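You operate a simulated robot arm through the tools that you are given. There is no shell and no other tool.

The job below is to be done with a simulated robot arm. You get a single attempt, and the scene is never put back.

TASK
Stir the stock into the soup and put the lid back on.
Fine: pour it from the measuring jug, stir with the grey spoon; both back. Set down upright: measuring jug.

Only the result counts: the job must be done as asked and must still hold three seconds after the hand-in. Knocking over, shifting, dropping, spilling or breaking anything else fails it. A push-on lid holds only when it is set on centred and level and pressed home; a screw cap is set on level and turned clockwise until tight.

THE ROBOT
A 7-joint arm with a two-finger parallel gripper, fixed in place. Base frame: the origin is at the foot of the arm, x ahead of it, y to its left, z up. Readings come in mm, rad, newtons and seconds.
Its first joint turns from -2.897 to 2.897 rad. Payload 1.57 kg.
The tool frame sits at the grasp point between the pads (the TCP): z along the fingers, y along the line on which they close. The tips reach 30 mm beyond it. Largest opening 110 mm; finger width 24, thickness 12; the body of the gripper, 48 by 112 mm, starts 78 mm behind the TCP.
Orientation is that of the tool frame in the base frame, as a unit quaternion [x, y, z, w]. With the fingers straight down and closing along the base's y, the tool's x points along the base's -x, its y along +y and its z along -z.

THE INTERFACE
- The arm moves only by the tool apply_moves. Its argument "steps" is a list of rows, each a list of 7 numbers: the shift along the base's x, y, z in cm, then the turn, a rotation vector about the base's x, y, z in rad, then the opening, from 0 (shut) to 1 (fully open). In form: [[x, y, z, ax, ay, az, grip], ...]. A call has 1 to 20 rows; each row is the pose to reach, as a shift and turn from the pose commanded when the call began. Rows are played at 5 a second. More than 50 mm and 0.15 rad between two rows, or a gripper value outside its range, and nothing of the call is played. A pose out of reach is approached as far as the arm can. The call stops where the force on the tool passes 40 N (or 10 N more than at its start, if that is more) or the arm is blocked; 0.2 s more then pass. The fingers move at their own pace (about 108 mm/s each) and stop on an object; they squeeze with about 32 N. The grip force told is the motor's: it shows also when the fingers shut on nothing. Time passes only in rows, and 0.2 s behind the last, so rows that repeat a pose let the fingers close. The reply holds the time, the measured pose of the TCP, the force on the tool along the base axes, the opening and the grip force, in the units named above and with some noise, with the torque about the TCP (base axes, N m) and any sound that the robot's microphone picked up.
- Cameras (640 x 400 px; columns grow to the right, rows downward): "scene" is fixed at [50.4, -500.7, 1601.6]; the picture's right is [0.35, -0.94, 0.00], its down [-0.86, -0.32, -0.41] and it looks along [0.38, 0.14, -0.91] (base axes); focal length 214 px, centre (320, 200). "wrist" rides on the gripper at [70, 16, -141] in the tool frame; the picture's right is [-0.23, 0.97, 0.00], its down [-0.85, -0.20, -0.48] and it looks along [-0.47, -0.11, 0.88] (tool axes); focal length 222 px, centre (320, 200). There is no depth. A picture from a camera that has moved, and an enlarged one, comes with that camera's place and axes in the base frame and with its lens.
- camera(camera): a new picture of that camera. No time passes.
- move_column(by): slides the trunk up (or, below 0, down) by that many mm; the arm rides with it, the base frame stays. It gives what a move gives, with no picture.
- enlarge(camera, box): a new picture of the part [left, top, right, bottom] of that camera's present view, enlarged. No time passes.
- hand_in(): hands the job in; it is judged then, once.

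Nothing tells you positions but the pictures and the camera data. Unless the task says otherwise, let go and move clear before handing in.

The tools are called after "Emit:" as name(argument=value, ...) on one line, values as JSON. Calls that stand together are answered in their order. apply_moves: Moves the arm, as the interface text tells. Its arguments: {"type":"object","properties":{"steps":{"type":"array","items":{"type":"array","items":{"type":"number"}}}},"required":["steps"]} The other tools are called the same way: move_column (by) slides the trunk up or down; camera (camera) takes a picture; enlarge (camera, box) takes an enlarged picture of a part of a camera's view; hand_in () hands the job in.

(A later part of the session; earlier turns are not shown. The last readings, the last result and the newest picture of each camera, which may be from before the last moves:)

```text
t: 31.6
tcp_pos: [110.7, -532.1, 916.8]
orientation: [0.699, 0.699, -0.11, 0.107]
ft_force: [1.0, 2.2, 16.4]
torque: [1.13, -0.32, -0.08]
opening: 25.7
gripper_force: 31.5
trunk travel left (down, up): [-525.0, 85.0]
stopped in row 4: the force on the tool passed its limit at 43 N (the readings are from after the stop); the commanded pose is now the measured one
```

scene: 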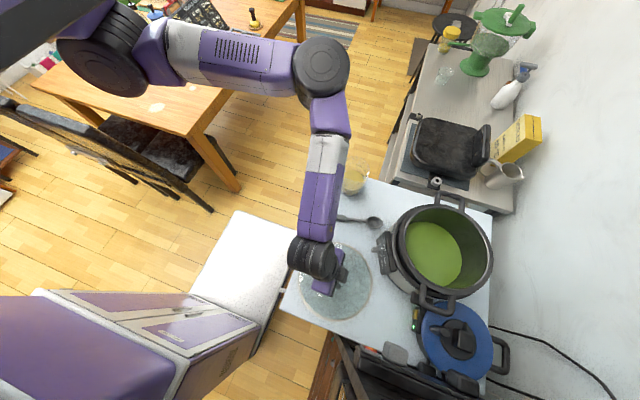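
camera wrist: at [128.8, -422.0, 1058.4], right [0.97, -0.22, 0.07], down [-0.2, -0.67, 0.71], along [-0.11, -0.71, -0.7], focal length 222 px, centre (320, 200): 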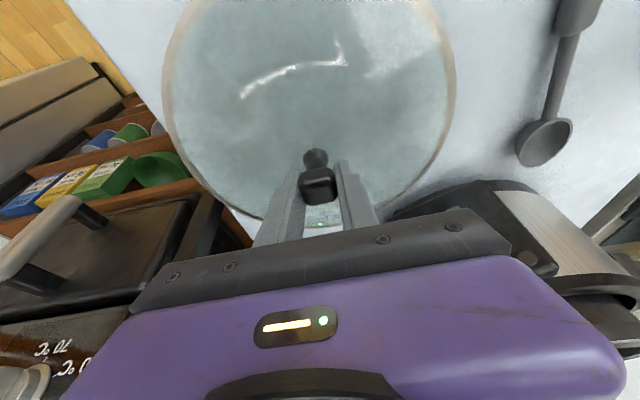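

Contact at TCP z≈917, so the lid is on the table. I'll relieve the pressure and open.

Emit:
apply_moves(steps=[[0, 0, 0.1, 0, 0, 0, 0.1], [0, 0, 0.15, 0, 0, 0, 0.1], [0, 0, 0.15, 0, 0, 0, 0.4], [0, 0, 0.15, 0, 0, 0, 0.7], [0, 0, 0.15, 0, 0, 0, 1], [0, 0, 0.15, 0, 0, 0, 1]])

Emit:
enlarge(camera="wrist", box=[140, 0, 480, 240])

```text
t: 33.0
tcp_pos: [110.4, -531.3, 916.8]
orientation: [0.699, 0.699, -0.108, 0.107]
ft_force: [-3.0, -0.6, 10.1]
torque: [0.02, -0.46, -0.03]
opening: 107.4
gripper_force: 0.0
trunk travel left (down, up): [-525.0, 85.0]
```

```text
1.67 times, centred on (310, 120) of wrist
camera zoom: at [127.2, -420.2, 1029.1], right [0.97, -0.22, 0.07], down [-0.2, -0.67, 0.71], along [-0.11, -0.71, -0.7], focal length 370 px, centre (337, 333)
```

zoom: 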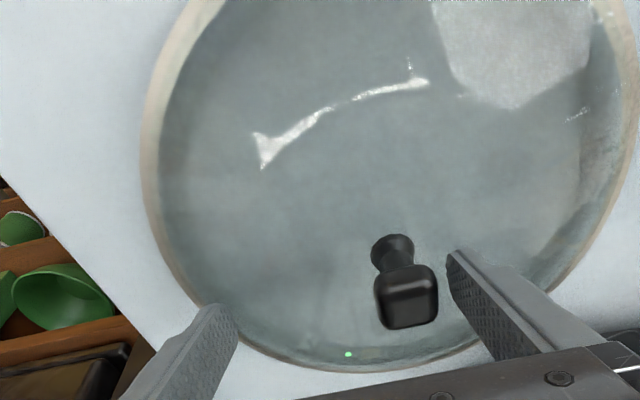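

The fingers seem to be resting on the glass and the lid slid about 25 mm in +x while opening. I'll raise straight up and re-check where it lies.

Emit:
apply_moves(steps=[[0, 0, 0.5, 0, 0, 0, 1], [0, 0, 1.0, 0, 0, 0, 1], [0, 0, 3, 0, 0, 0, 1], [0, 0, 6, 0, 0, 0, 1], [0, 0, 10, 0, 0, 0, 1]])

Emit:
camera(camera="wrist")

Emit:
enlarge(camera="scene", box=[270, 160, 520, 340])

```text
t: 34.1
tcp_pos: [110.8, -528.8, 1014.6]
orientation: [0.699, 0.699, -0.109, 0.106]
ft_force: [-0.1, -0.1, -0.2]
torque: [0.01, -0.02, 0.02]
opening: 110.0
gripper_force: 0.0
trunk travel left (down, up): [-525.0, 85.0]
```

```text
taken
camera wrist: at [127.2, -418.8, 1129.1], right [0.97, -0.22, 0.07], down [-0.2, -0.67, 0.71], along [-0.11, -0.71, -0.7], focal length 222 px, centre (320, 200)
```

wrist: 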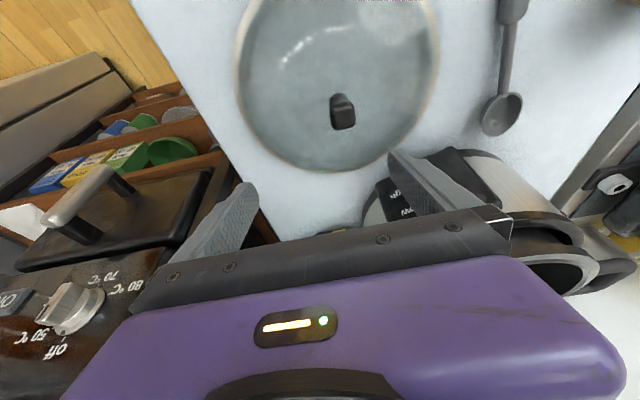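

```text
2.22 times, centred on (395, 250) of scene
camera zoom: at [50.4, -500.7, 1601.6], right [0.35, -0.94, 0.0], down [-0.86, -0.32, -0.41], along [0.38, 0.14, -0.91], focal length 477 px, centre (153, 89)
```

zoom: 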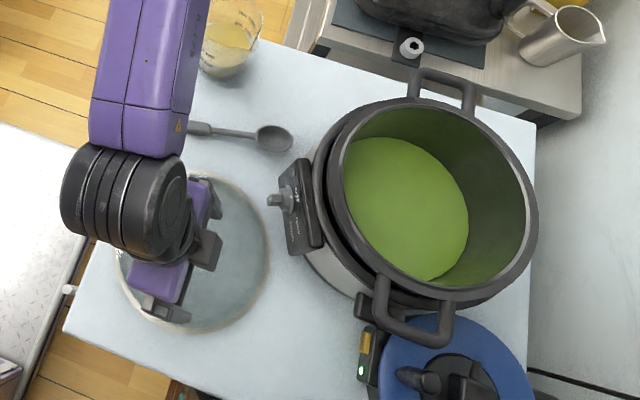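

The lid now rests on the table around (143, −526), clear of the cooker and spoon. Next I'll look closely at the jug and spoon from nearby.

Emit:
apply_moves(steps=[[2, 0, 3, 0, 0, 0, 1], [5, 0.5, 6, 0, 0, 0, 1], [9, 1, 8.5, 0, 0, 0, 1], [13, 2, 8.5, 0, 0, 0, 1], [17, 3, 8.5, 0, 0, 0, 1], [21, 4, 8.5, 0, 0, 0, 1], [25, 5, 8.5, 0, 0, 0, 1], [29, 6, 8.5, 0, 0, 0, 1], [32, 6, 8.5, 0, 0, 0, 1]])

Emit:
camera(camera="wrist")

Emit:
enlarge(camera="scene", box=[290, 140, 410, 240])

```text
t: 36.1
tcp_pos: [433.0, -468.5, 1099.7]
orientation: [0.699, 0.699, -0.108, 0.106]
ft_force: [-0.1, -0.5, 0.4]
torque: [0.02, 0.02, 0.02]
opening: 109.9
gripper_force: 0.1
trunk travel left (down, up): [-525.0, 85.0]
```

```text
taken
camera wrist: at [447.8, -360.2, 1212.4], right [0.97, -0.22, 0.07], down [-0.2, -0.67, 0.71], along [-0.11, -0.71, -0.7], focal length 222 px, centre (320, 200)
```

wrist: 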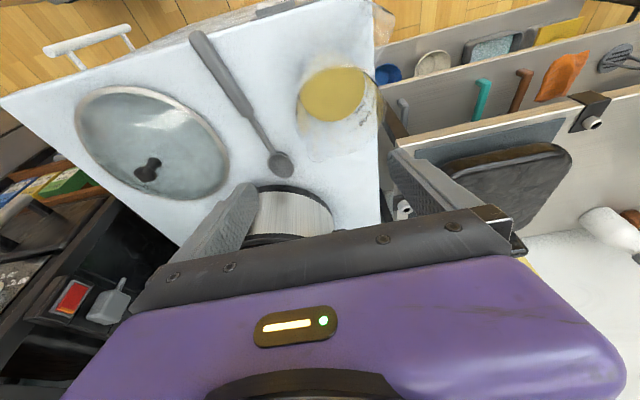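

```text
4.00 times, centred on (350, 190) of scene
camera zoom: at [50.4, -500.7, 1601.6], right [0.35, -0.94, 0.0], down [-0.86, -0.32, -0.41], along [0.38, 0.14, -0.91], focal length 858 px, centre (200, 240)
```

zoom: 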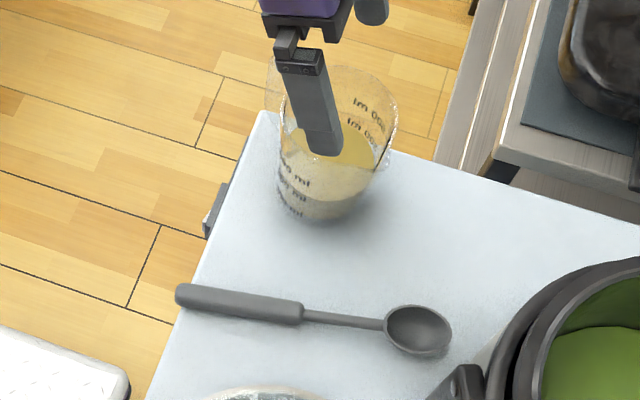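

Emit:
enlarge(camera="wrist", box=[260, 0, 420, 190])

Emit:
enlarge(camera="wrist", box=[170, 20, 310, 190])

```text
2.11 times, centred on (340, 95) of wrist
camera zoom: at [447.8, -360.2, 1212.4], right [0.97, -0.22, 0.07], down [-0.2, -0.67, 0.71], along [-0.11, -0.71, -0.7], focal length 468 px, centre (278, 421)
```

zoom: 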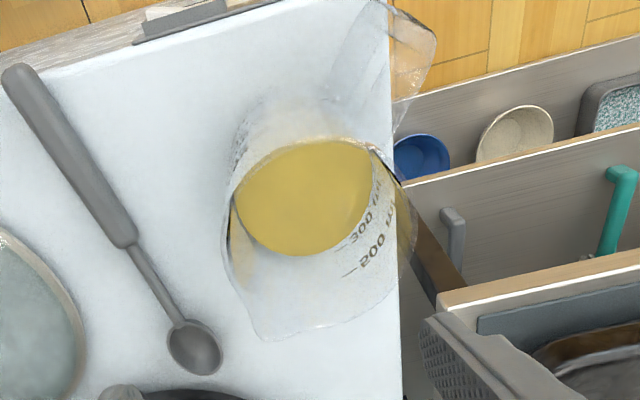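

```text
2.35 times, centred on (240, 105) of wrist
camera zoom: at [447.8, -360.2, 1212.4], right [0.97, -0.22, 0.07], down [-0.2, -0.67, 0.71], along [-0.11, -0.71, -0.7], focal length 523 px, centre (508, 424)
```

zoom: 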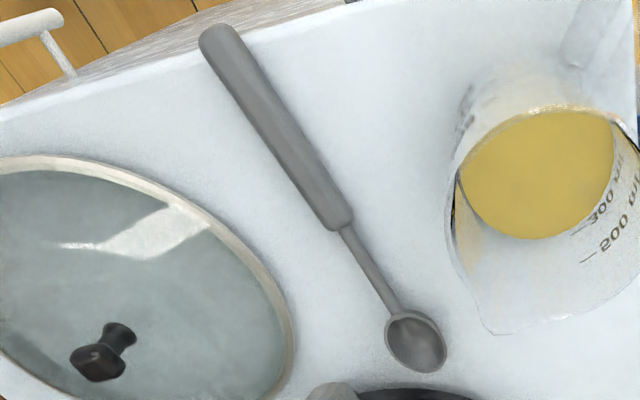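

From these views: jug axis ≈ (460, −474), rim z≈990, handle pointing about az 40° and spout about az −140°. My plan is a top-down grasp with the fingers clear of the handle, so first I'll remove the tilt and yaw the tool to about +0.7 rad for that.

Emit:
apply_moves(steps=[[0.5, 0, 0.5, 0.1, 0, 0, 1], [1, 0, 1, 0.2, 0, 0, 1], [1.5, 0, 2, 0.304, 0, 0, 1]])

Emit:
apply_moves(steps=[[0, 0, 0, 0, 0, 0.14, 1], [0, 0, 0, 0, 0, 0.28, 1], [0, 0, 0, 0, 0, 0.42, 1], [0, 0, 0, 0, 0, 0.56, 1], [0, 0, 0, 0, 0, 0.7, 1], [0, 0, 0, 0, 0, 0.84, 1], [0, 0, 0, 0, 0, 0.98, 1], [0, 0, 0, 0, 0, 1.12, 1], [0, 0, 0, 0, 0, 1.26, 1], [0, 0, 0, 0, 0, 1.4, 1], [0, 0, 0, 0, 0, 1.54, 1], [0, 0, 0, 0, 0, 1.68, 1], [0, 0, 0, 0, 0, 1.82, 1], [0, 0, 0, 0, 0, 1.96, 1], [0, 0, 0, 0, 0, 2.1, 1], [0, 0, 0, 0, 0, 2.24, 1]])

Emit:
camera(camera="wrist")

Emit:
camera(camera="scene")

```text
t: 37.0
tcp_pos: [446.8, -469.3, 1118.7]
orientation: [0.707, 0.707, -0.001, -0.001]
ft_force: [0.5, 1.3, -0.2]
torque: [-0.01, -0.02, 0.03]
opening: 109.7
gripper_force: 0.0
trunk travel left (down, up): [-525.0, 85.0]
```

```text
t: 40.4
tcp_pos: [445.7, -470.4, 1120.6]
orientation: [-0.329, 0.944, -0.001, 0.002]
ft_force: [0.0, -0.3, 0.5]
torque: [0.04, 0.02, -0.01]
opening: 110.1
gripper_force: 0.0
trunk travel left (down, up): [-525.0, 85.0]
```

```text
taken
camera wrist: at [380.8, -499.9, 1261.3], right [-0.43, 0.9, 0.0], down [0.79, 0.38, 0.48], along [0.43, 0.2, -0.88], focal length 222 px, centre (320, 200)
```

wrist: 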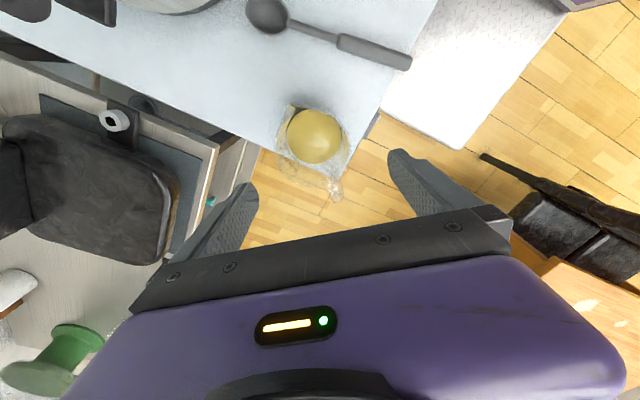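

```text
taken
```

scene: 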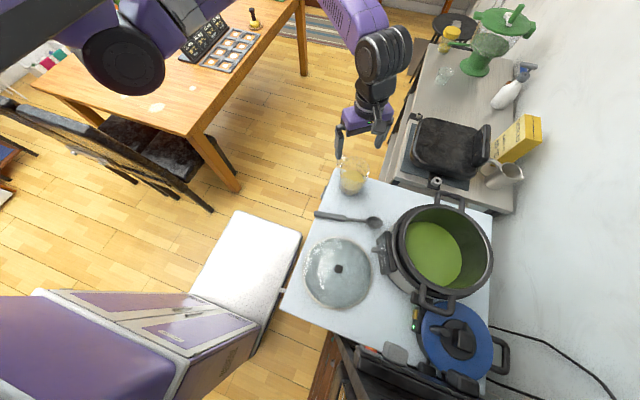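

Emit:
enlarge(camera="wrist", box=[250, 80, 390, 220])

Emit:
enlarge(camera="scene", box=[320, 140, 390, 200])

```text
2.86 times, centred on (320, 150) of wrist
camera zoom: at [380.8, -499.9, 1261.3], right [-0.43, 0.9, 0.0], down [0.79, 0.38, 0.48], along [0.43, 0.2, -0.88], focal length 635 px, centre (320, 343)
```

zoom: 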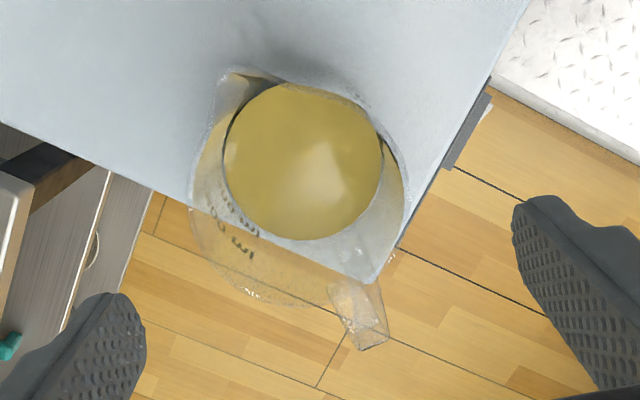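

```text
6.67 times, centred on (355, 170) of scene
camera zoom: at [50.4, -500.7, 1601.6], right [0.35, -0.94, 0.0], down [-0.86, -0.32, -0.41], along [0.38, 0.14, -0.91], focal length 1430 px, centre (87, 400)
```

zoom: 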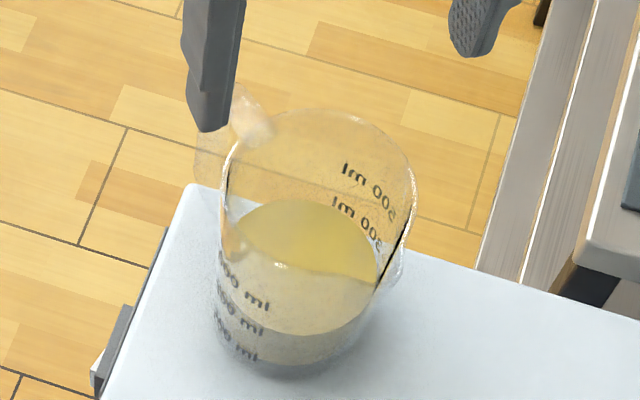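

The jug is well resolved: rim centre ≈ (457, −476, 989), R≈46.5, spout az ≈ −130°, handle az ≈ +50°. I'll align the yaw to put the fingers 90° away from the handle, then hover over it.

Emit:
apply_moves(steps=[[0.5, -0.2, -1.5, 0, 0, 0.1, 1], [1.0, -0.4, -3, 0, 0, 0.2, 1], [1.2, -0.5, -5, 0, 0, 0.2, 1], [1.2, -0.5, -6.5, 0, 0, 0.2, 1]])

Emit:
camera(camera="wrist")

Emit:
enlarge(camera="scene", box=[310, 100, 420, 200])

```text
t: 41.4
tcp_pos: [457.8, -476.1, 1055.8]
orientation: [-0.422, 0.906, 0.0, 0.001]
ft_force: [0.5, 1.1, 0.4]
torque: [-0.01, -0.03, 0.02]
opening: 109.8
gripper_force: 0.0
trunk travel left (down, up): [-525.0, 85.0]
```

```text
taken
camera wrist: at [400.1, -518.0, 1196.1], right [-0.6, 0.8, 0.0], down [0.7, 0.53, 0.48], along [0.39, 0.29, -0.88], focal length 222 px, centre (320, 200)
```

wrist: 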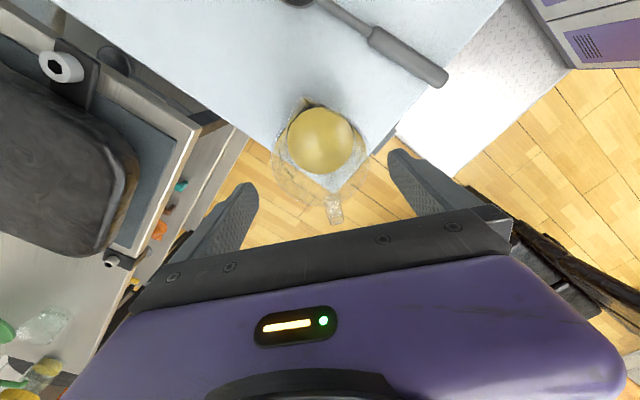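

```text
4.00 times, centred on (365, 150) of scene
camera zoom: at [50.4, -500.7, 1601.6], right [0.35, -0.94, 0.0], down [-0.86, -0.32, -0.41], along [0.38, 0.14, -0.91], focal length 858 px, centre (140, 400)
```

zoom: 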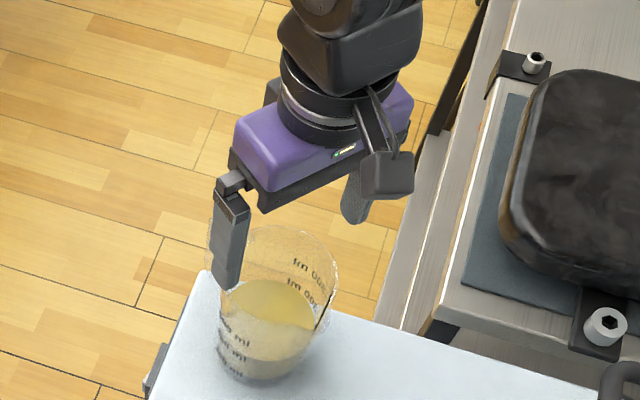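

Emit:
enlarge(camera="wrist", box=[200, 60, 440, 240])

```text
2.22 times, centred on (320, 150) of wrist
camera zoom: at [400.1, -518.0, 1196.1], right [-0.6, 0.8, 0.0], down [0.7, 0.53, 0.48], along [0.39, 0.29, -0.88], focal length 494 px, centre (320, 311)
```

zoom: 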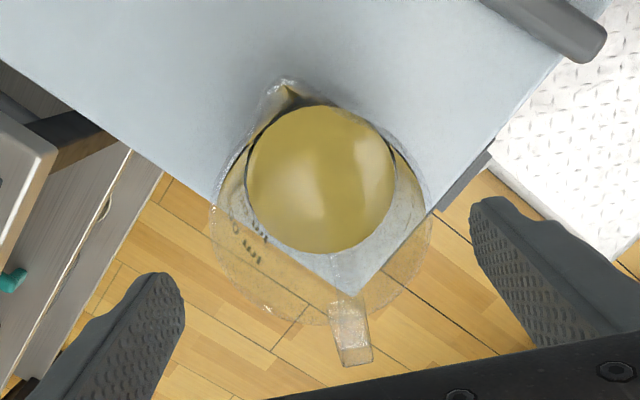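

Alignment over the jug looks right (rim centred between the fingers). Descending to grip 44 mm below the rim.

Emit:
apply_moves(steps=[[0, 0, -2.5, 0, 0, 0, 1], [-0.1, -0.1, -5, 0, 0, 0, 1], [-0.1, -0.1, -7.5, 0, 0, 0, 1], [-0.1, -0.1, -9.5, 0, 0, 0, 1], [-0.1, -0.1, -11, 0, 0, 0, 1]])

Emit:
camera(camera="wrist")

Emit:
enlarge(camera="scene", box=[310, 120, 410, 210])

```text
t: 42.5
tcp_pos: [456.4, -475.7, 946.1]
orientation: [-0.421, 0.907, -0.002, 0.002]
ft_force: [-0.3, -0.7, 0.1]
torque: [0.0, 0.02, 0.03]
opening: 110.2
gripper_force: 0.1
trunk travel left (down, up): [-525.0, 85.0]
```

```text
taken
camera wrist: at [398.7, -518.4, 1086.8], right [-0.6, 0.8, 0.0], down [0.7, 0.52, 0.48], along [0.39, 0.29, -0.88], focal length 222 px, centre (320, 200)
```

wrist: 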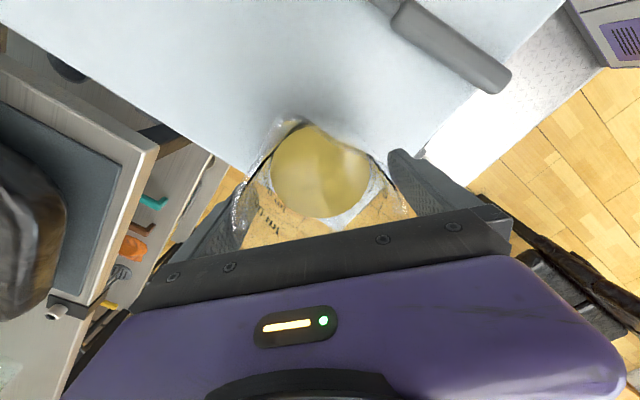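

```text
4.44 times, centred on (360, 165) of scene
camera zoom: at [50.4, -500.7, 1601.6], right [0.35, -0.94, 0.0], down [-0.86, -0.32, -0.41], along [0.38, 0.14, -0.91], focal length 953 px, centre (142, 356)
```

zoom: 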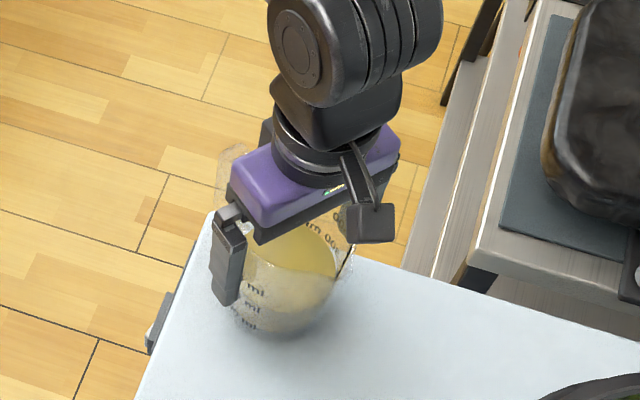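

Fingers straddle the jug without contact. Closing on it.

Emit:
apply_moves(steps=[[0, 0, 0, 0, 0, 0, 0.85], [0, 0, 0, 0, 0, 0, 0.7], [0, 0, 0, 0, 0, 0, 0.6], [0, 0, 0, 0, 0, 0, 0.6], [0, 0, 0, 0, 0, 0, 0.6]])

Emit:
camera(camera="wrist")

```text
t: 43.8
tcp_pos: [455.4, -475.7, 946.2]
orientation: [-0.421, 0.907, 0.0, 0.001]
ft_force: [1.1, -0.7, -0.3]
torque: [0.02, -0.02, -0.02]
opening: 95.8
gripper_force: 31.9
trunk travel left (down, up): [-525.0, 85.0]
```

```text
taken
camera wrist: at [398.7, -518.4, 1086.8], right [-0.6, 0.8, 0.0], down [0.7, 0.52, 0.48], along [0.39, 0.29, -0.88], focal length 222 px, centre (320, 200)
```

wrist: 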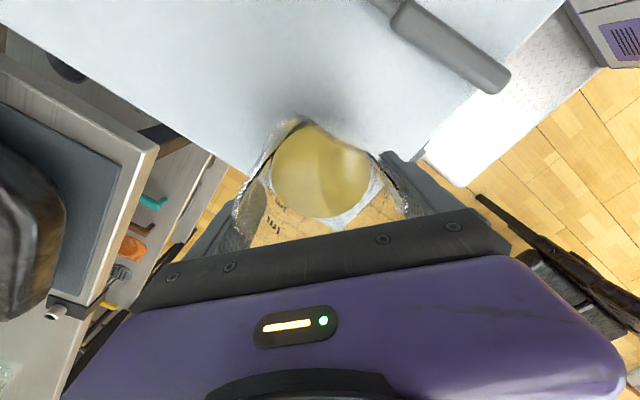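

Gripped at 95.8 mm. This pose (455.8, −475.7, 946.2) is my return reference for the jug. Lifting gently.

Emit:
apply_moves(steps=[[0, 0, 0.4, 0, 0, 0, 0.6], [0, 0, 1, 0, 0, 0, 0.6], [0, 0, 2, 0, 0, 0, 0.6], [0, 0, 3, 0, 0, 0, 0.6]])

Emit:
enlarge(camera="scene", box=[310, 120, 410, 210])

```text
t: 44.8
tcp_pos: [456.2, -475.8, 976.2]
orientation: [-0.421, 0.907, -0.001, 0.001]
ft_force: [-0.4, -0.6, -5.0]
torque: [-0.06, 0.01, -0.03]
opening: 95.6
gripper_force: 32.2
trunk travel left (down, up): [-525.0, 85.0]
```

```text
4.44 times, centred on (360, 165) of scene
camera zoom: at [50.4, -500.7, 1601.6], right [0.35, -0.94, 0.0], down [-0.86, -0.32, -0.41], along [0.38, 0.14, -0.91], focal length 953 px, centre (142, 356)
```

zoom: 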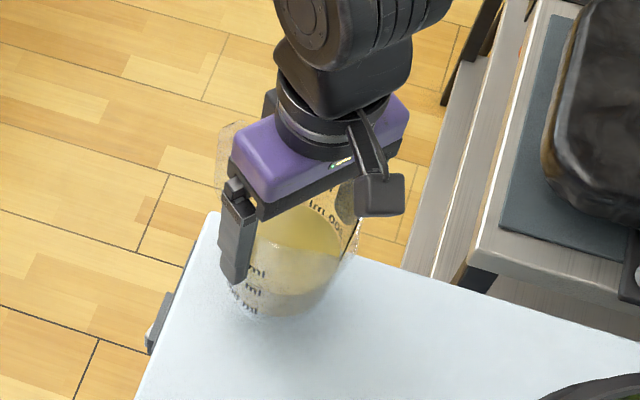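

Lifted cleanly (~5 N). Raising it well above the pot's height, then carrying it with a slow yaw so the spout ends up facing +y side of the tool.

Emit:
apply_moves(steps=[[0, 0, 2.5, 0, 0, 0, 0.6], [0, 0, 5.5, 0, 0, 0, 0.6], [0, 0, 9, 0, 0, 0, 0.6], [0, 0, 12.5, 0, 0, 0, 0.6], [0, 0, 16, 0, 0, 0, 0.6], [0, 0, 19, 0, 0, 0, 0.6], [0, 0, 21, 0, 0, 0, 0.6]])

Emit:
apply_moves(steps=[[-0.5, -0.6, 0, 0, 0, -0.1356, 0.6], [-1.2, -1.6, 0, 0, 0, -0.2711, 0.6], [-2.1, -2.8, 0, 0, 0, -0.4067, 0.6], [-3.1, -4, 0, 0, 0, -0.5422, 0.6], [-4.1, -5.2, 0, 0, 0, -0.6778, 0.6], [-5.1, -6.4, 0, 0, 0, -0.8133, 0.6], [-6.1, -7.7, 0, 0, 0, -0.9489, 0.6], [-7.1, -9, 0, 0, 0, -1.0844, 0.6], [-8.2, -10.3, 0, 0, 0, -1.22, 0.6], [-9.3, -11.6, 0, 0, 0, -1.3556, 0.6], [-10.4, -12.9, 0, 0, 0, -1.4911, 0.6], [-11.5, -14.2, 0, 0, 0, -1.6267, 0.6], [-12.6, -15.5, 0, 0, 0, -1.7622, 0.6], [-13.7, -16.8, 0, 0, 0, -1.8978, 0.6], [-14.8, -18.1, 0, 0, 0, -2.0333, 0.6], [-15.8, -19.3, 0, 0, 0, -2.1689, 0.6], [-16.6, -20.3, 0, 0, 0, -2.3044, 0.6], [-17.3, -21, 0, 0, 0, -2.44, 0.6]])

Emit:
camera(camera="scene")

Emit:
camera(camera="wrist")

```text
t: 46.4
tcp_pos: [458.0, -476.1, 1185.4]
orientation: [-0.422, 0.907, -0.001, 0.001]
ft_force: [0.6, 0.6, -4.6]
torque: [-0.05, 0.04, 0.0]
opening: 95.8
gripper_force: 32.2
trunk travel left (down, up): [-525.0, 85.0]
```

```text
t: 50.1
tcp_pos: [284.6, -686.2, 1184.5]
orientation: [0.707, 0.707, -0.001, 0.0]
ft_force: [0.2, -0.1, -4.3]
torque: [0.07, 0.01, -0.02]
opening: 95.8
gripper_force: 31.9
trunk travel left (down, up): [-525.0, 85.0]
```

```text
taken
```

scene: 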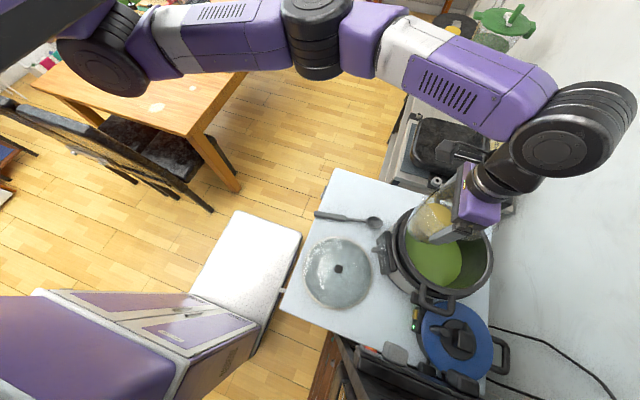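

```text
taken
camera wrist: at [300.8, -615.7, 1325.4], right [0.97, -0.23, 0.0], down [-0.2, -0.85, 0.48], along [-0.11, -0.47, -0.88], focal length 222 px, centre (320, 200)
```

wrist: 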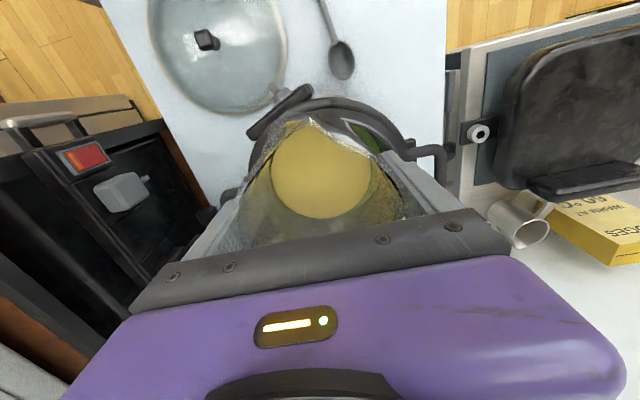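

The jug hangs over the pot with its spout on the +y side. I'll begin tilting outward, keeping the spout over the pot's centre, stopping before liquid should reach the lip.

Emit:
apply_moves(steps=[[-0.1, -2.1, 0, -0.13, 0, 0, 0.6], [-0.2, -4.2, -0.1, -0.26, 0, 0, 0.6], [-0.3, -6.3, -0.4, -0.39, 0, 0, 0.6], [-0.36, -8.4, -0.7, -0.52, 0, 0, 0.6], [-0.36, -10.5, -1.0, -0.65, 0, 0, 0.6], [-0.36, -12.6, -1.5, -0.76, 0, 0, 0.6]])

Emit:
camera(camera="wrist")

Emit:
enlarge(camera="scene", box=[370, 120, 540, 290])

```text
t: 51.5
tcp_pos: [281.1, -811.6, 1170.1]
orientation: [0.657, 0.656, -0.265, 0.262]
ft_force: [-1.1, 0.0, -4.6]
torque: [0.15, -0.01, 0.0]
opening: 95.9
gripper_force: 32.2
trunk travel left (down, up): [-525.0, 85.0]
```

```text
taken
camera wrist: at [297.5, -663.5, 1223.9], right [0.97, -0.17, 0.15], down [-0.2, -0.29, 0.94], along [-0.11, -0.94, -0.31], focal length 222 px, centre (320, 200)
```

wrist: 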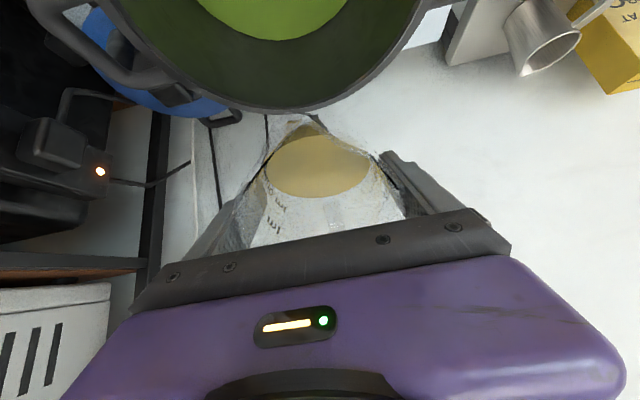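

```text
2.35 times, centred on (455, 205) of scene
camera zoom: at [50.4, -500.7, 1601.6], right [0.35, -0.94, 0.0], down [-0.86, -0.32, -0.41], along [0.38, 0.14, -0.91], focal length 505 px, centre (2, 188)
```

zoom: 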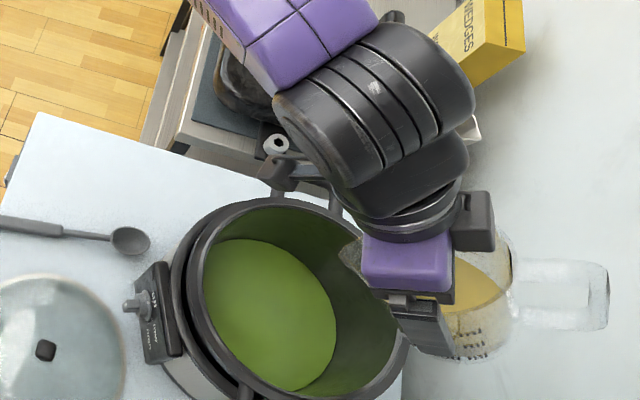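

Stock is still level inside the jug and the spout is over the pot. Now I'll tilt slowly with the lip held at about y≈−788, z≈1140 over the pot.

Emit:
apply_moves(steps=[[0, -2.5, -0.3, -0.04, 0, 0, 0.6], [0, -4.4, -0.8, -0.08, 0, 0, 0.6], [0, -4.55, -1.34, -0.12, 0, 0, 0.6], [0, -4.49, -1.14, -0.15, 0, 0, 0.6], [0, -4.43, -0.93, -0.18, 0, 0, 0.6], [0, -4.37, -0.73, -0.21, 0, 0, 0.6], [0, -4.3, -0.53, -0.24, 0, 0, 0.6]])

Emit:
camera(camera="wrist")

Emit:
enlarge(camera="scene", box=[370, 120, 540, 290])

```text
t: 53.1
tcp_pos: [280.4, -856.2, 1165.6]
orientation: [0.621, 0.62, -0.34, 0.339]
ft_force: [0.4, 0.0, -4.2]
torque: [0.09, -0.02, 0.0]
opening: 95.8
gripper_force: 31.9
trunk travel left (down, up): [-525.0, 85.0]
```

```text
taken
camera wrist: at [296.4, -698.4, 1182.4], right [0.97, -0.12, 0.19], down [-0.2, -0.06, 0.98], along [-0.11, -0.99, -0.08], focal length 222 px, centre (320, 200)
```

wrist: 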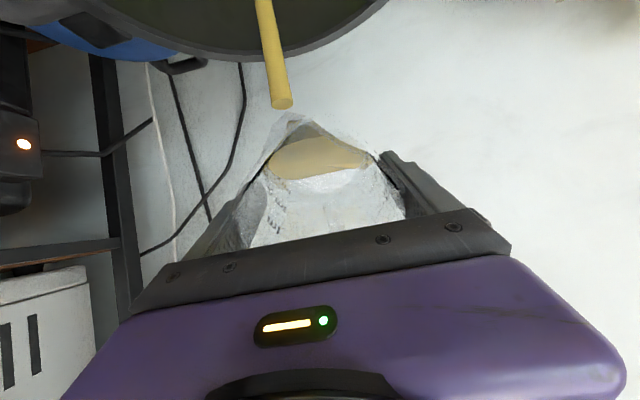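

```text
2.35 times, centred on (455, 205) of scene
camera zoom: at [50.4, -500.7, 1601.6], right [0.35, -0.94, 0.0], down [-0.86, -0.32, -0.41], along [0.38, 0.14, -0.91], focal length 505 px, centre (2, 188)
```

zoom: 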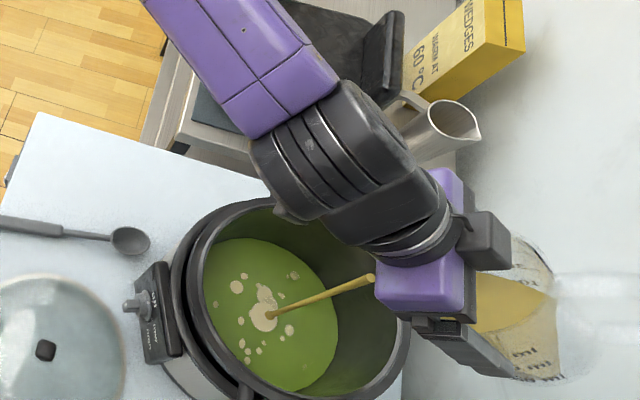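

The stock is flowing and landing right at the pot's centre. Continuing slowly to near horizontal.

Emit:
apply_moves(steps=[[0, 0, 0, 0, 0, 0, 0.6], [0, 0.08, 0.2, -0.03, 0, 0, 0.6], [0, 0.16, 0.4, -0.06, 0, 0, 0.6], [0, 0.25, 0.6, -0.09, 0, 0, 0.6], [0, 0.35, 0.79, -0.12, 0, 0, 0.6], [0, 0.45, 0.98, -0.15, 0, 0, 0.6], [0, 0.55, 1.16, -0.18, 0, 0, 0.6], [0, 0.66, 1.35, -0.21, 0, 0, 0.6], [0, 0.78, 1.52, -0.24, 0, 0, 0.6], [0, 0.9, 1.7, -0.27, 0, 0, 0.6], [0, 1.03, 1.87, -0.3, 0, 0, 0.6], [0, 1.21, 2.1, -0.34, 0, 0, 0.6]])

Emit:
camera(camera="wrist")

Emit:
enlarge(camera="scene", box=[370, 120, 540, 290])

```text
t: 55.8
tcp_pos: [279.5, -847.4, 1179.9]
orientation: [0.575, 0.575, -0.412, 0.411]
ft_force: [0.4, -0.4, -1.1]
torque: [0.09, -0.02, -0.01]
opening: 95.6
gripper_force: 32.0
out of reach, approached as far as the arm can: row 11, 12
trunk travel left (down, up): [-525.0, 85.0]
```

```text
taken
camera wrist: at [296.1, -690.8, 1159.5], right [0.97, -0.08, 0.21], down [-0.2, 0.18, 0.96], along [-0.11, -0.98, 0.16], focal length 222 px, centre (320, 200)
```

wrist: 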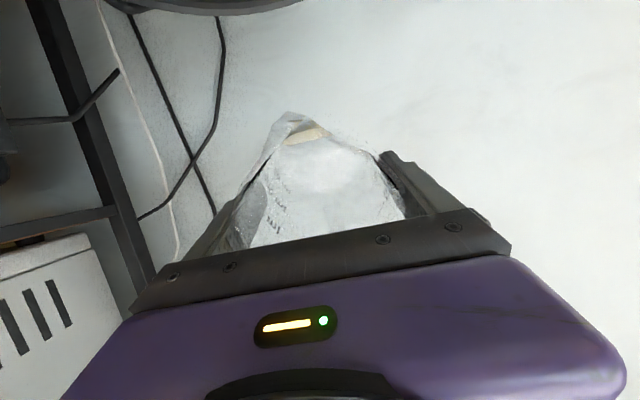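

```text
2.35 times, centred on (455, 205) of scene
camera zoom: at [50.4, -500.7, 1601.6], right [0.35, -0.94, 0.0], down [-0.86, -0.32, -0.41], along [0.38, 0.14, -0.91], focal length 505 px, centre (2, 188)
```

zoom: 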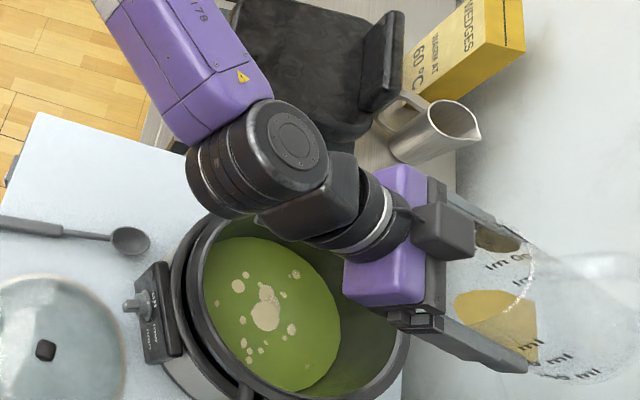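

Most of the stock has gone in; the arm hit a limit at about 71° tilt. I'll bring the jug slightly back toward the robot, with the lip still well inside the pot, to allow more tilt.

Emit:
apply_moves(steps=[[0, 1.2, 0.2, -0.03, 0, 0, 0.6], [0, 2.4, 0.4, -0.06, 0, 0, 0.6], [0, 3.6, 0.6, -0.1, 0, 0, 0.6], [0, 4.8, 0.8, -0.14, 0, 0, 0.6], [0, 5.5, 1.0, -0.18, 0, 0, 0.6]])

Emit:
camera(camera="scene")

Emit:
enlarge(camera="scene", box=[370, 120, 540, 290])

```text
t: 57.0
tcp_pos: [279.4, -848.9, 1181.3]
orientation: [0.575, 0.575, -0.412, 0.411]
ft_force: [-0.2, 1.4, -1.8]
torque: [0.09, 0.01, 0.02]
opening: 95.6
gripper_force: 31.8
out of reach, approached as far as the arm can: row 1, 2, 3, 4, 5
trunk travel left (down, up): [-525.0, 85.0]
```

```text
taken
```

scene: 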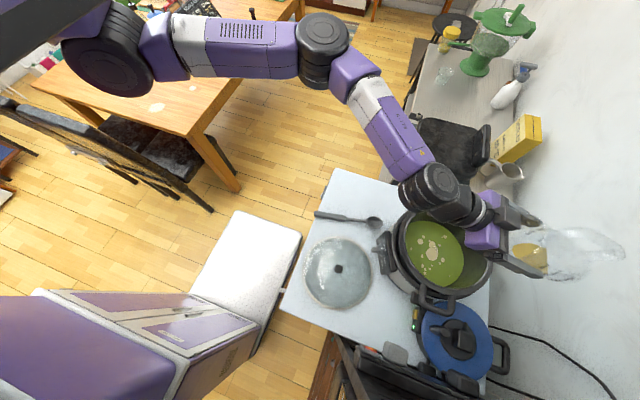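

```text
2.35 times, centred on (455, 205) of scene
camera zoom: at [50.4, -500.7, 1601.6], right [0.35, -0.94, 0.0], down [-0.86, -0.32, -0.41], along [0.38, 0.14, -0.91], focal length 505 px, centre (2, 188)
```

zoom: 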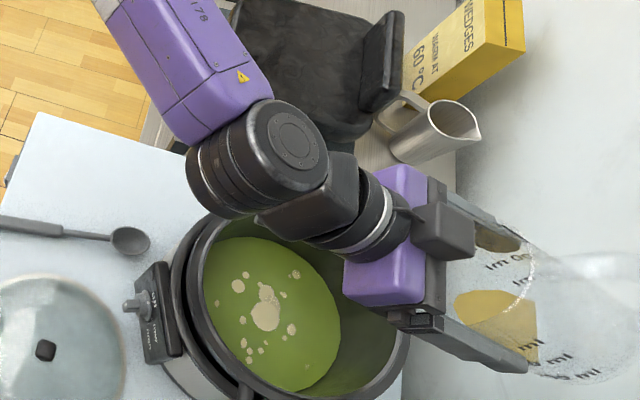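

The wrist is limited in this plane; the forearm comes in at an angle from +x. I'll rotate the jug about vertical by about −22° (toward the forearm's direction), keeping the lip over the pot's centre, and then try tilting more.

Emit:
apply_moves(steps=[[-0.5, 0.5, 0, 0, 0, -0.095, 0.6], [-1.0, 1.0, 0, 0, 0, -0.19, 0.6], [-1.5, 1.45, 0, 0, 0, -0.285, 0.6], [-2.0, 1.9, 0, 0, 0, -0.38, 0.6]])

Emit:
camera(camera="scene")

```text
t: 58.0
tcp_pos: [258.1, -828.6, 1179.4]
orientation: [0.675, 0.454, -0.483, 0.325]
ft_force: [0.3, 0.6, -1.9]
torque: [0.08, -0.06, -0.01]
opening: 95.6
gripper_force: 32.0
trunk travel left (down, up): [-525.0, 85.0]
```

```text
taken
```

scene: 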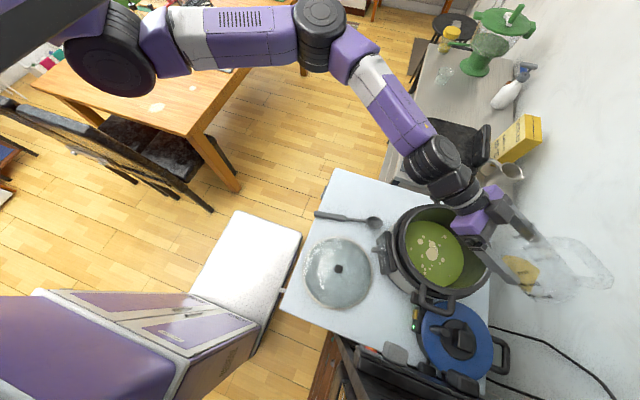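

That worked. Now continuing the tilt in this new plane, with the lip held near (280, −774, 1139).

Emit:
apply_moves(steps=[[0.09, 0.22, 0.3, -0.0556, 0.0226, 0, 0.6], [0.17, 0.43, 0.57, -0.1019, 0.0414, 0, 0.6], [0.26, 0.65, 0.84, -0.1482, 0.0602, 0, 0.6], [0.36, 0.89, 1.09, -0.1946, 0.079, 0, 0.6], [0.46, 1.13, 1.34, -0.2409, 0.0978, 0, 0.6], [0.56, 1.39, 1.56, -0.2872, 0.1166, 0, 0.6], [0.67, 1.65, 1.78, -0.3335, 0.1354, 0, 0.6]])

Emit:
enlarge(camera="scene", box=[370, 120, 540, 290])

Emit:
camera(camera="wrist")

```text
t: 59.5
tcp_pos: [264.8, -813.1, 1196.5]
orientation: [-0.576, -0.391, 0.595, -0.401]
ft_force: [0.4, 0.1, -0.7]
torque: [0.01, -0.03, -0.03]
opening: 95.6
gripper_force: 32.2
trunk travel left (down, up): [-525.0, 85.0]
```

```text
2.35 times, centred on (455, 205) of scene
camera zoom: at [50.4, -500.7, 1601.6], right [0.35, -0.94, 0.0], down [-0.86, -0.32, -0.41], along [0.38, 0.14, -0.91], focal length 505 px, centre (2, 188)
```

zoom: 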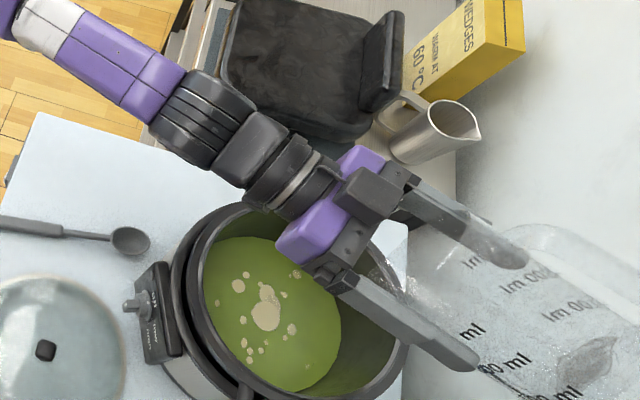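

```text
taken
camera wrist: at [331.1, -689.8, 1122.3], right [0.91, -0.36, 0.22], down [0.0, 0.54, 0.84], along [-0.42, -0.76, 0.49], focal length 222 px, centre (320, 200)
```

wrist: 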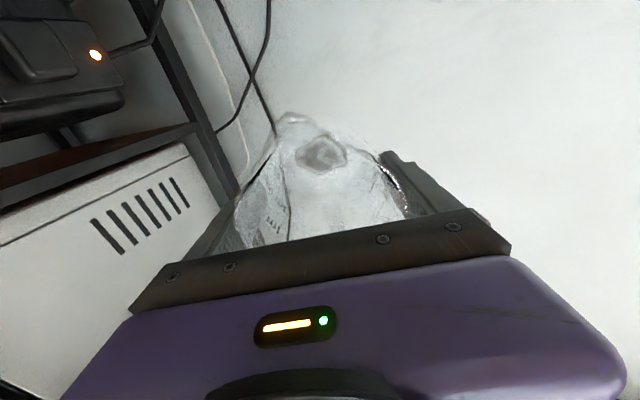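

The jug now looks empty. I'll tilt slightly past horizontal and hold briefly to drain the last drops.

Emit:
apply_moves(steps=[[0.11, 0.28, 0.2, -0.0463, 0.0188, 0, 0.6], [0.22, 0.55, 0.38, -0.0927, 0.0376, 0, 0.6], [0.34, 0.85, 0.55, -0.139, 0.0564, 0, 0.6], [0.46, 1.15, 0.71, -0.1853, 0.0752, 0, 0.6], [0.46, 1.15, 0.71, -0.1853, 0.0752, 0, 0.6], [0.46, 1.15, 0.71, -0.1853, 0.0752, 0, 0.6], [0.46, 1.15, 0.71, -0.1853, 0.0752, 0, 0.6], [0.46, 1.15, 0.71, -0.1853, 0.0752, 0, 0.6]])

Emit:
enlarge(camera="scene", box=[370, 120, 540, 290])

Emit:
enlarge(camera="wrist", box=[220, 80, 440, 260])

```text
t: 61.4
tcp_pos: [268.1, -803.6, 1203.6]
orientation: [-0.514, -0.349, 0.65, -0.438]
ft_force: [0.0, -1.0, -1.4]
torque: [0.06, 0.02, 0.0]
opening: 95.2
gripper_force: 32.0
trunk travel left (down, up): [-525.0, 85.0]
```

```text
2.35 times, centred on (455, 205) of scene
camera zoom: at [50.4, -500.7, 1601.6], right [0.35, -0.94, 0.0], down [-0.86, -0.32, -0.41], along [0.38, 0.14, -0.91], focal length 505 px, centre (2, 188)
```

zoom: 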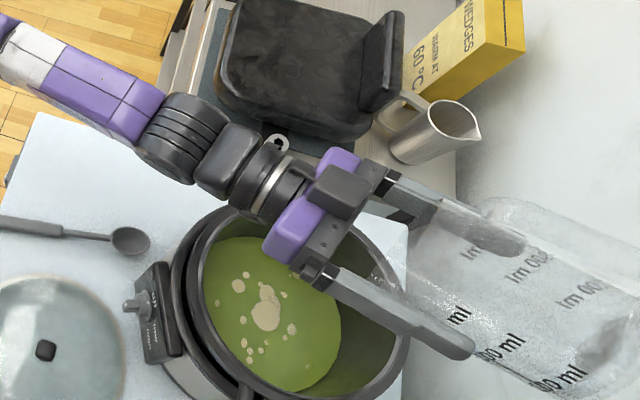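

```text
2.22 times, centred on (330, 170) of wrist
camera zoom: at [328.5, -695.1, 1103.3], right [0.92, -0.32, 0.22], down [0.06, 0.69, 0.72], along [-0.38, -0.65, 0.65], focal length 494 px, centre (298, 267)
```

zoom: 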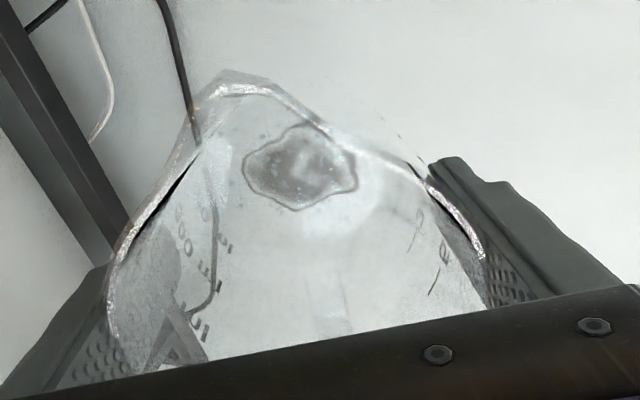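

The jug is empty. Uprighting it along the reverse path while backing off toward the robot.

Emit:
apply_moves(steps=[[0, 0.8, 0, 0.1191, -0.0483, 0, 0.6], [0, 1.6, 0, 0.2383, -0.0967, 0, 0.6], [0, 2.4, 0, 0.3574, -0.145, 0, 0.6], [0, 3.2, 0, 0.4766, -0.1934, 0, 0.6], [0, 4.0, 0, 0.5957, -0.2417, 0, 0.6], [0, 4.9, 0, 0.7149, -0.2901, 0, 0.6], [0, 5.7, 0, 0.834, -0.3384, 0, 0.6], [0, 6.5, 0, 0.9531, -0.3868, 0, 0.6], [0, 7.3, 0, 1.0723, -0.4351, 0, 0.6], [0, 8.1, 0, 1.1914, -0.4835, 0, 0.6], [0, 8.9, 0, 1.3106, -0.5318, 0, 0.6], [0, 9.7, 0, 1.4297, -0.5802, 0, 0.6], [0, 10.5, 0, 1.5488, -0.6285, 0, 0.6], [0, 11.4, 0, 1.668, -0.6769, 0, 0.6]])

Emit:
camera(camera="scene")

```text
t: 64.3
tcp_pos: [268.6, -693.6, 1205.1]
orientation: [0.828, 0.56, -0.025, 0.018]
ft_force: [0.3, 0.1, -1.9]
torque: [0.01, 0.01, 0.0]
opening: 95.4
gripper_force: 31.9
out of reach, approached as far as the arm can: row 14
trunk travel left (down, up): [-525.0, 85.0]
```

```text
taken
```

scene: 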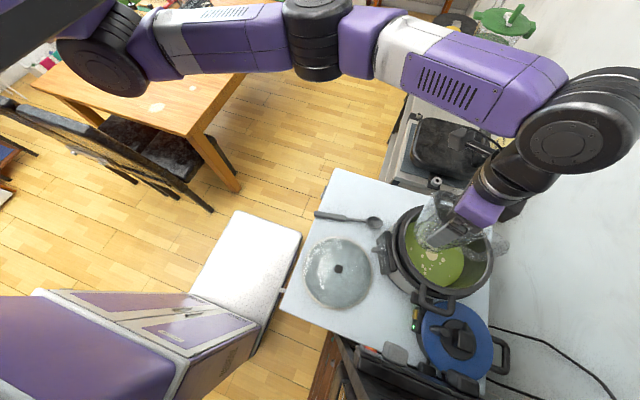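

Emit:
apply_moves(steps=[[0.5, 1.0, 0, 0.0022, 0.0038, 0.141, 0.6], [1.2, 2.1, -0.1, 0.0043, 0.0077, 0.282, 0.6], [2.1, 3.2, -0.2, 0.0065, 0.0115, 0.423, 0.6], [3.0, 4.3, -0.3, 0.0086, 0.0153, 0.564, 0.6], [4.0, 5.4, -0.4, 0.0108, 0.0192, 0.705, 0.6], [5.0, 6.5, -0.5, 0.013, 0.023, 0.846, 0.6], [6.0, 7.6, -0.6, 0.0151, 0.0268, 0.987, 0.6], [7.0, 8.7, -0.7, 0.0173, 0.0306, 1.128, 0.6], [8.0, 9.8, -0.8, 0.0194, 0.0345, 1.269, 0.6], [9.0, 10.9, -0.9, 0.0216, 0.0383, 1.41, 0.6], [10.0, 12.0, -1.0, 0.0238, 0.0421, 1.551, 0.6], [11.0, 13.1, -1.1, 0.0259, 0.046, 1.692, 0.6], [12.0, 14.2, -1.2, 0.0281, 0.0498, 1.833, 0.6], [13.0, 15.3, -1.3, 0.0302, 0.0536, 1.974, 0.6], [14.0, 16.4, -1.4, 0.0324, 0.0575, 2.115, 0.6], [15.0, 17.5, -1.5, 0.0346, 0.0613, 2.256, 0.6], [16.0, 18.6, -1.6, 0.0367, 0.0651, 2.397, 0.6], [17.0, 19.7, -1.7, 0.0389, 0.0689, 2.538, 0.6], [18.0, 20.8, -1.8, 0.041, 0.0728, 2.679, 0.6], [18.75, 21.8, -2.0, 0.0432, 0.0766, 2.82, 0.6]])

Emit:
camera(camera="scene")

Emit:
camera(camera="wrist")

```text
t: 68.5
tcp_pos: [456.2, -475.4, 1184.6]
orientation: [-0.422, 0.906, 0.002, 0.002]
ft_force: [-0.5, -0.3, -1.4]
torque: [-0.02, 0.0, 0.02]
opening: 95.5
gripper_force: 32.4
trunk travel left (down, up): [-525.0, 85.0]
```

```text
taken
```

scene: 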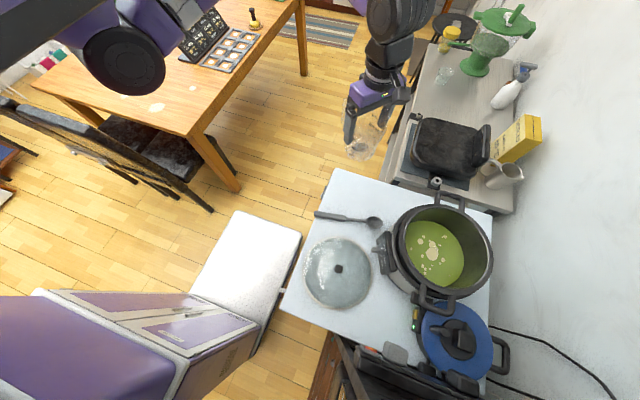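

```text
taken
camera wrist: at [398.6, -517.6, 1325.4], right [-0.6, 0.8, 0.0], down [0.7, 0.52, 0.48], along [0.38, 0.29, -0.88], focal length 222 px, centre (320, 200)
```

wrist: 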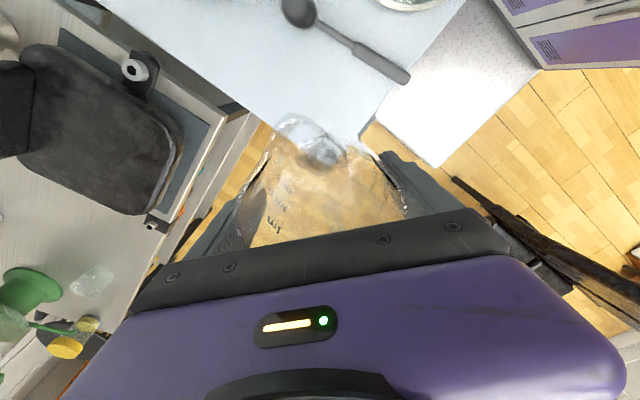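

Jug is upright again above its original spot. Lowering it to just above the table, then gently to contact.

Emit:
apply_moves(steps=[[0, 0, -4, 0, 0, 0, 0.6], [0, 0, -8, 0, 0, 0, 0.6], [0, 0, -12, 0, 0, 0, 0.6], [0, 0, -16, 0, 0, 0, 0.6], [0, 0, -19.5, 0, 0, 0, 0.6], [0, 0, -21.5, 0, 0, 0, 0.6], [0, 0, -22.5, 0, 0, 0, 0.6]])

Emit:
apply_moves(steps=[[0, 0, -0.4, 0, 0, 0, 0.6], [0, 0, -0.8, 0, 0, 0, 0.6], [0, 0, -1.0, 0, 0, 0, 0.6], [0, 0, -1.2, 0, 0, 0, 0.6]])

Emit:
enlarge(camera="scene", box=[310, 120, 410, 210])

```text
t: 70.2
tcp_pos: [456.4, -473.8, 959.6]
orientation: [-0.42, 0.907, 0.002, 0.001]
ft_force: [-0.2, -0.2, -1.9]
torque: [-0.02, 0.02, 0.02]
opening: 95.5
gripper_force: 32.5
trunk travel left (down, up): [-525.0, 85.0]
```

```text
t: 71.2
tcp_pos: [456.4, -473.5, 946.8]
orientation: [-0.421, 0.907, 0.001, 0.001]
ft_force: [-0.1, -0.3, -1.6]
torque: [-0.02, 0.02, 0.0]
opening: 95.2
gripper_force: 32.3
trunk travel left (down, up): [-525.0, 85.0]
```

```text
4.44 times, centred on (360, 165) of scene
camera zoom: at [50.4, -500.7, 1601.6], right [0.35, -0.94, 0.0], down [-0.86, -0.32, -0.41], along [0.38, 0.14, -0.91], focal length 953 px, centre (142, 356)
```

zoom: 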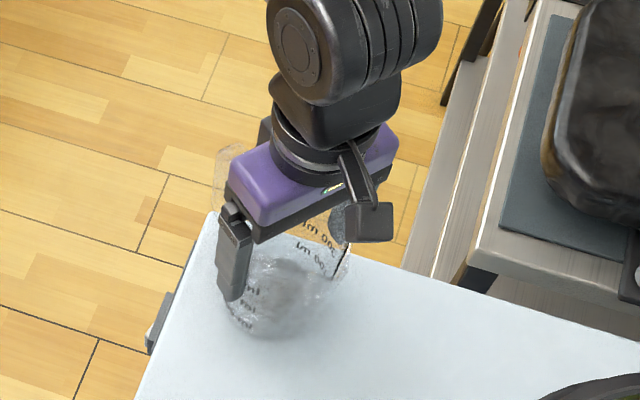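

Emit:
apply_moves(steps=[[0, 0, -0.1, 0, 0, 0, 0.6], [0, 0, -0.2, 0, 0, 0, 0.6], [0, 0, -0.2, 0, 0, 0, 0.6]])

```text
t: 72.0
tcp_pos: [455.6, -474.5, 947.2]
orientation: [-0.421, 0.907, 0.001, 0.002]
ft_force: [-1.9, 4.5, 21.4]
torque: [-0.07, -0.04, 0.06]
opening: 95.5
gripper_force: 32.4
trunk travel left (down, up): [-525.0, 85.0]
```

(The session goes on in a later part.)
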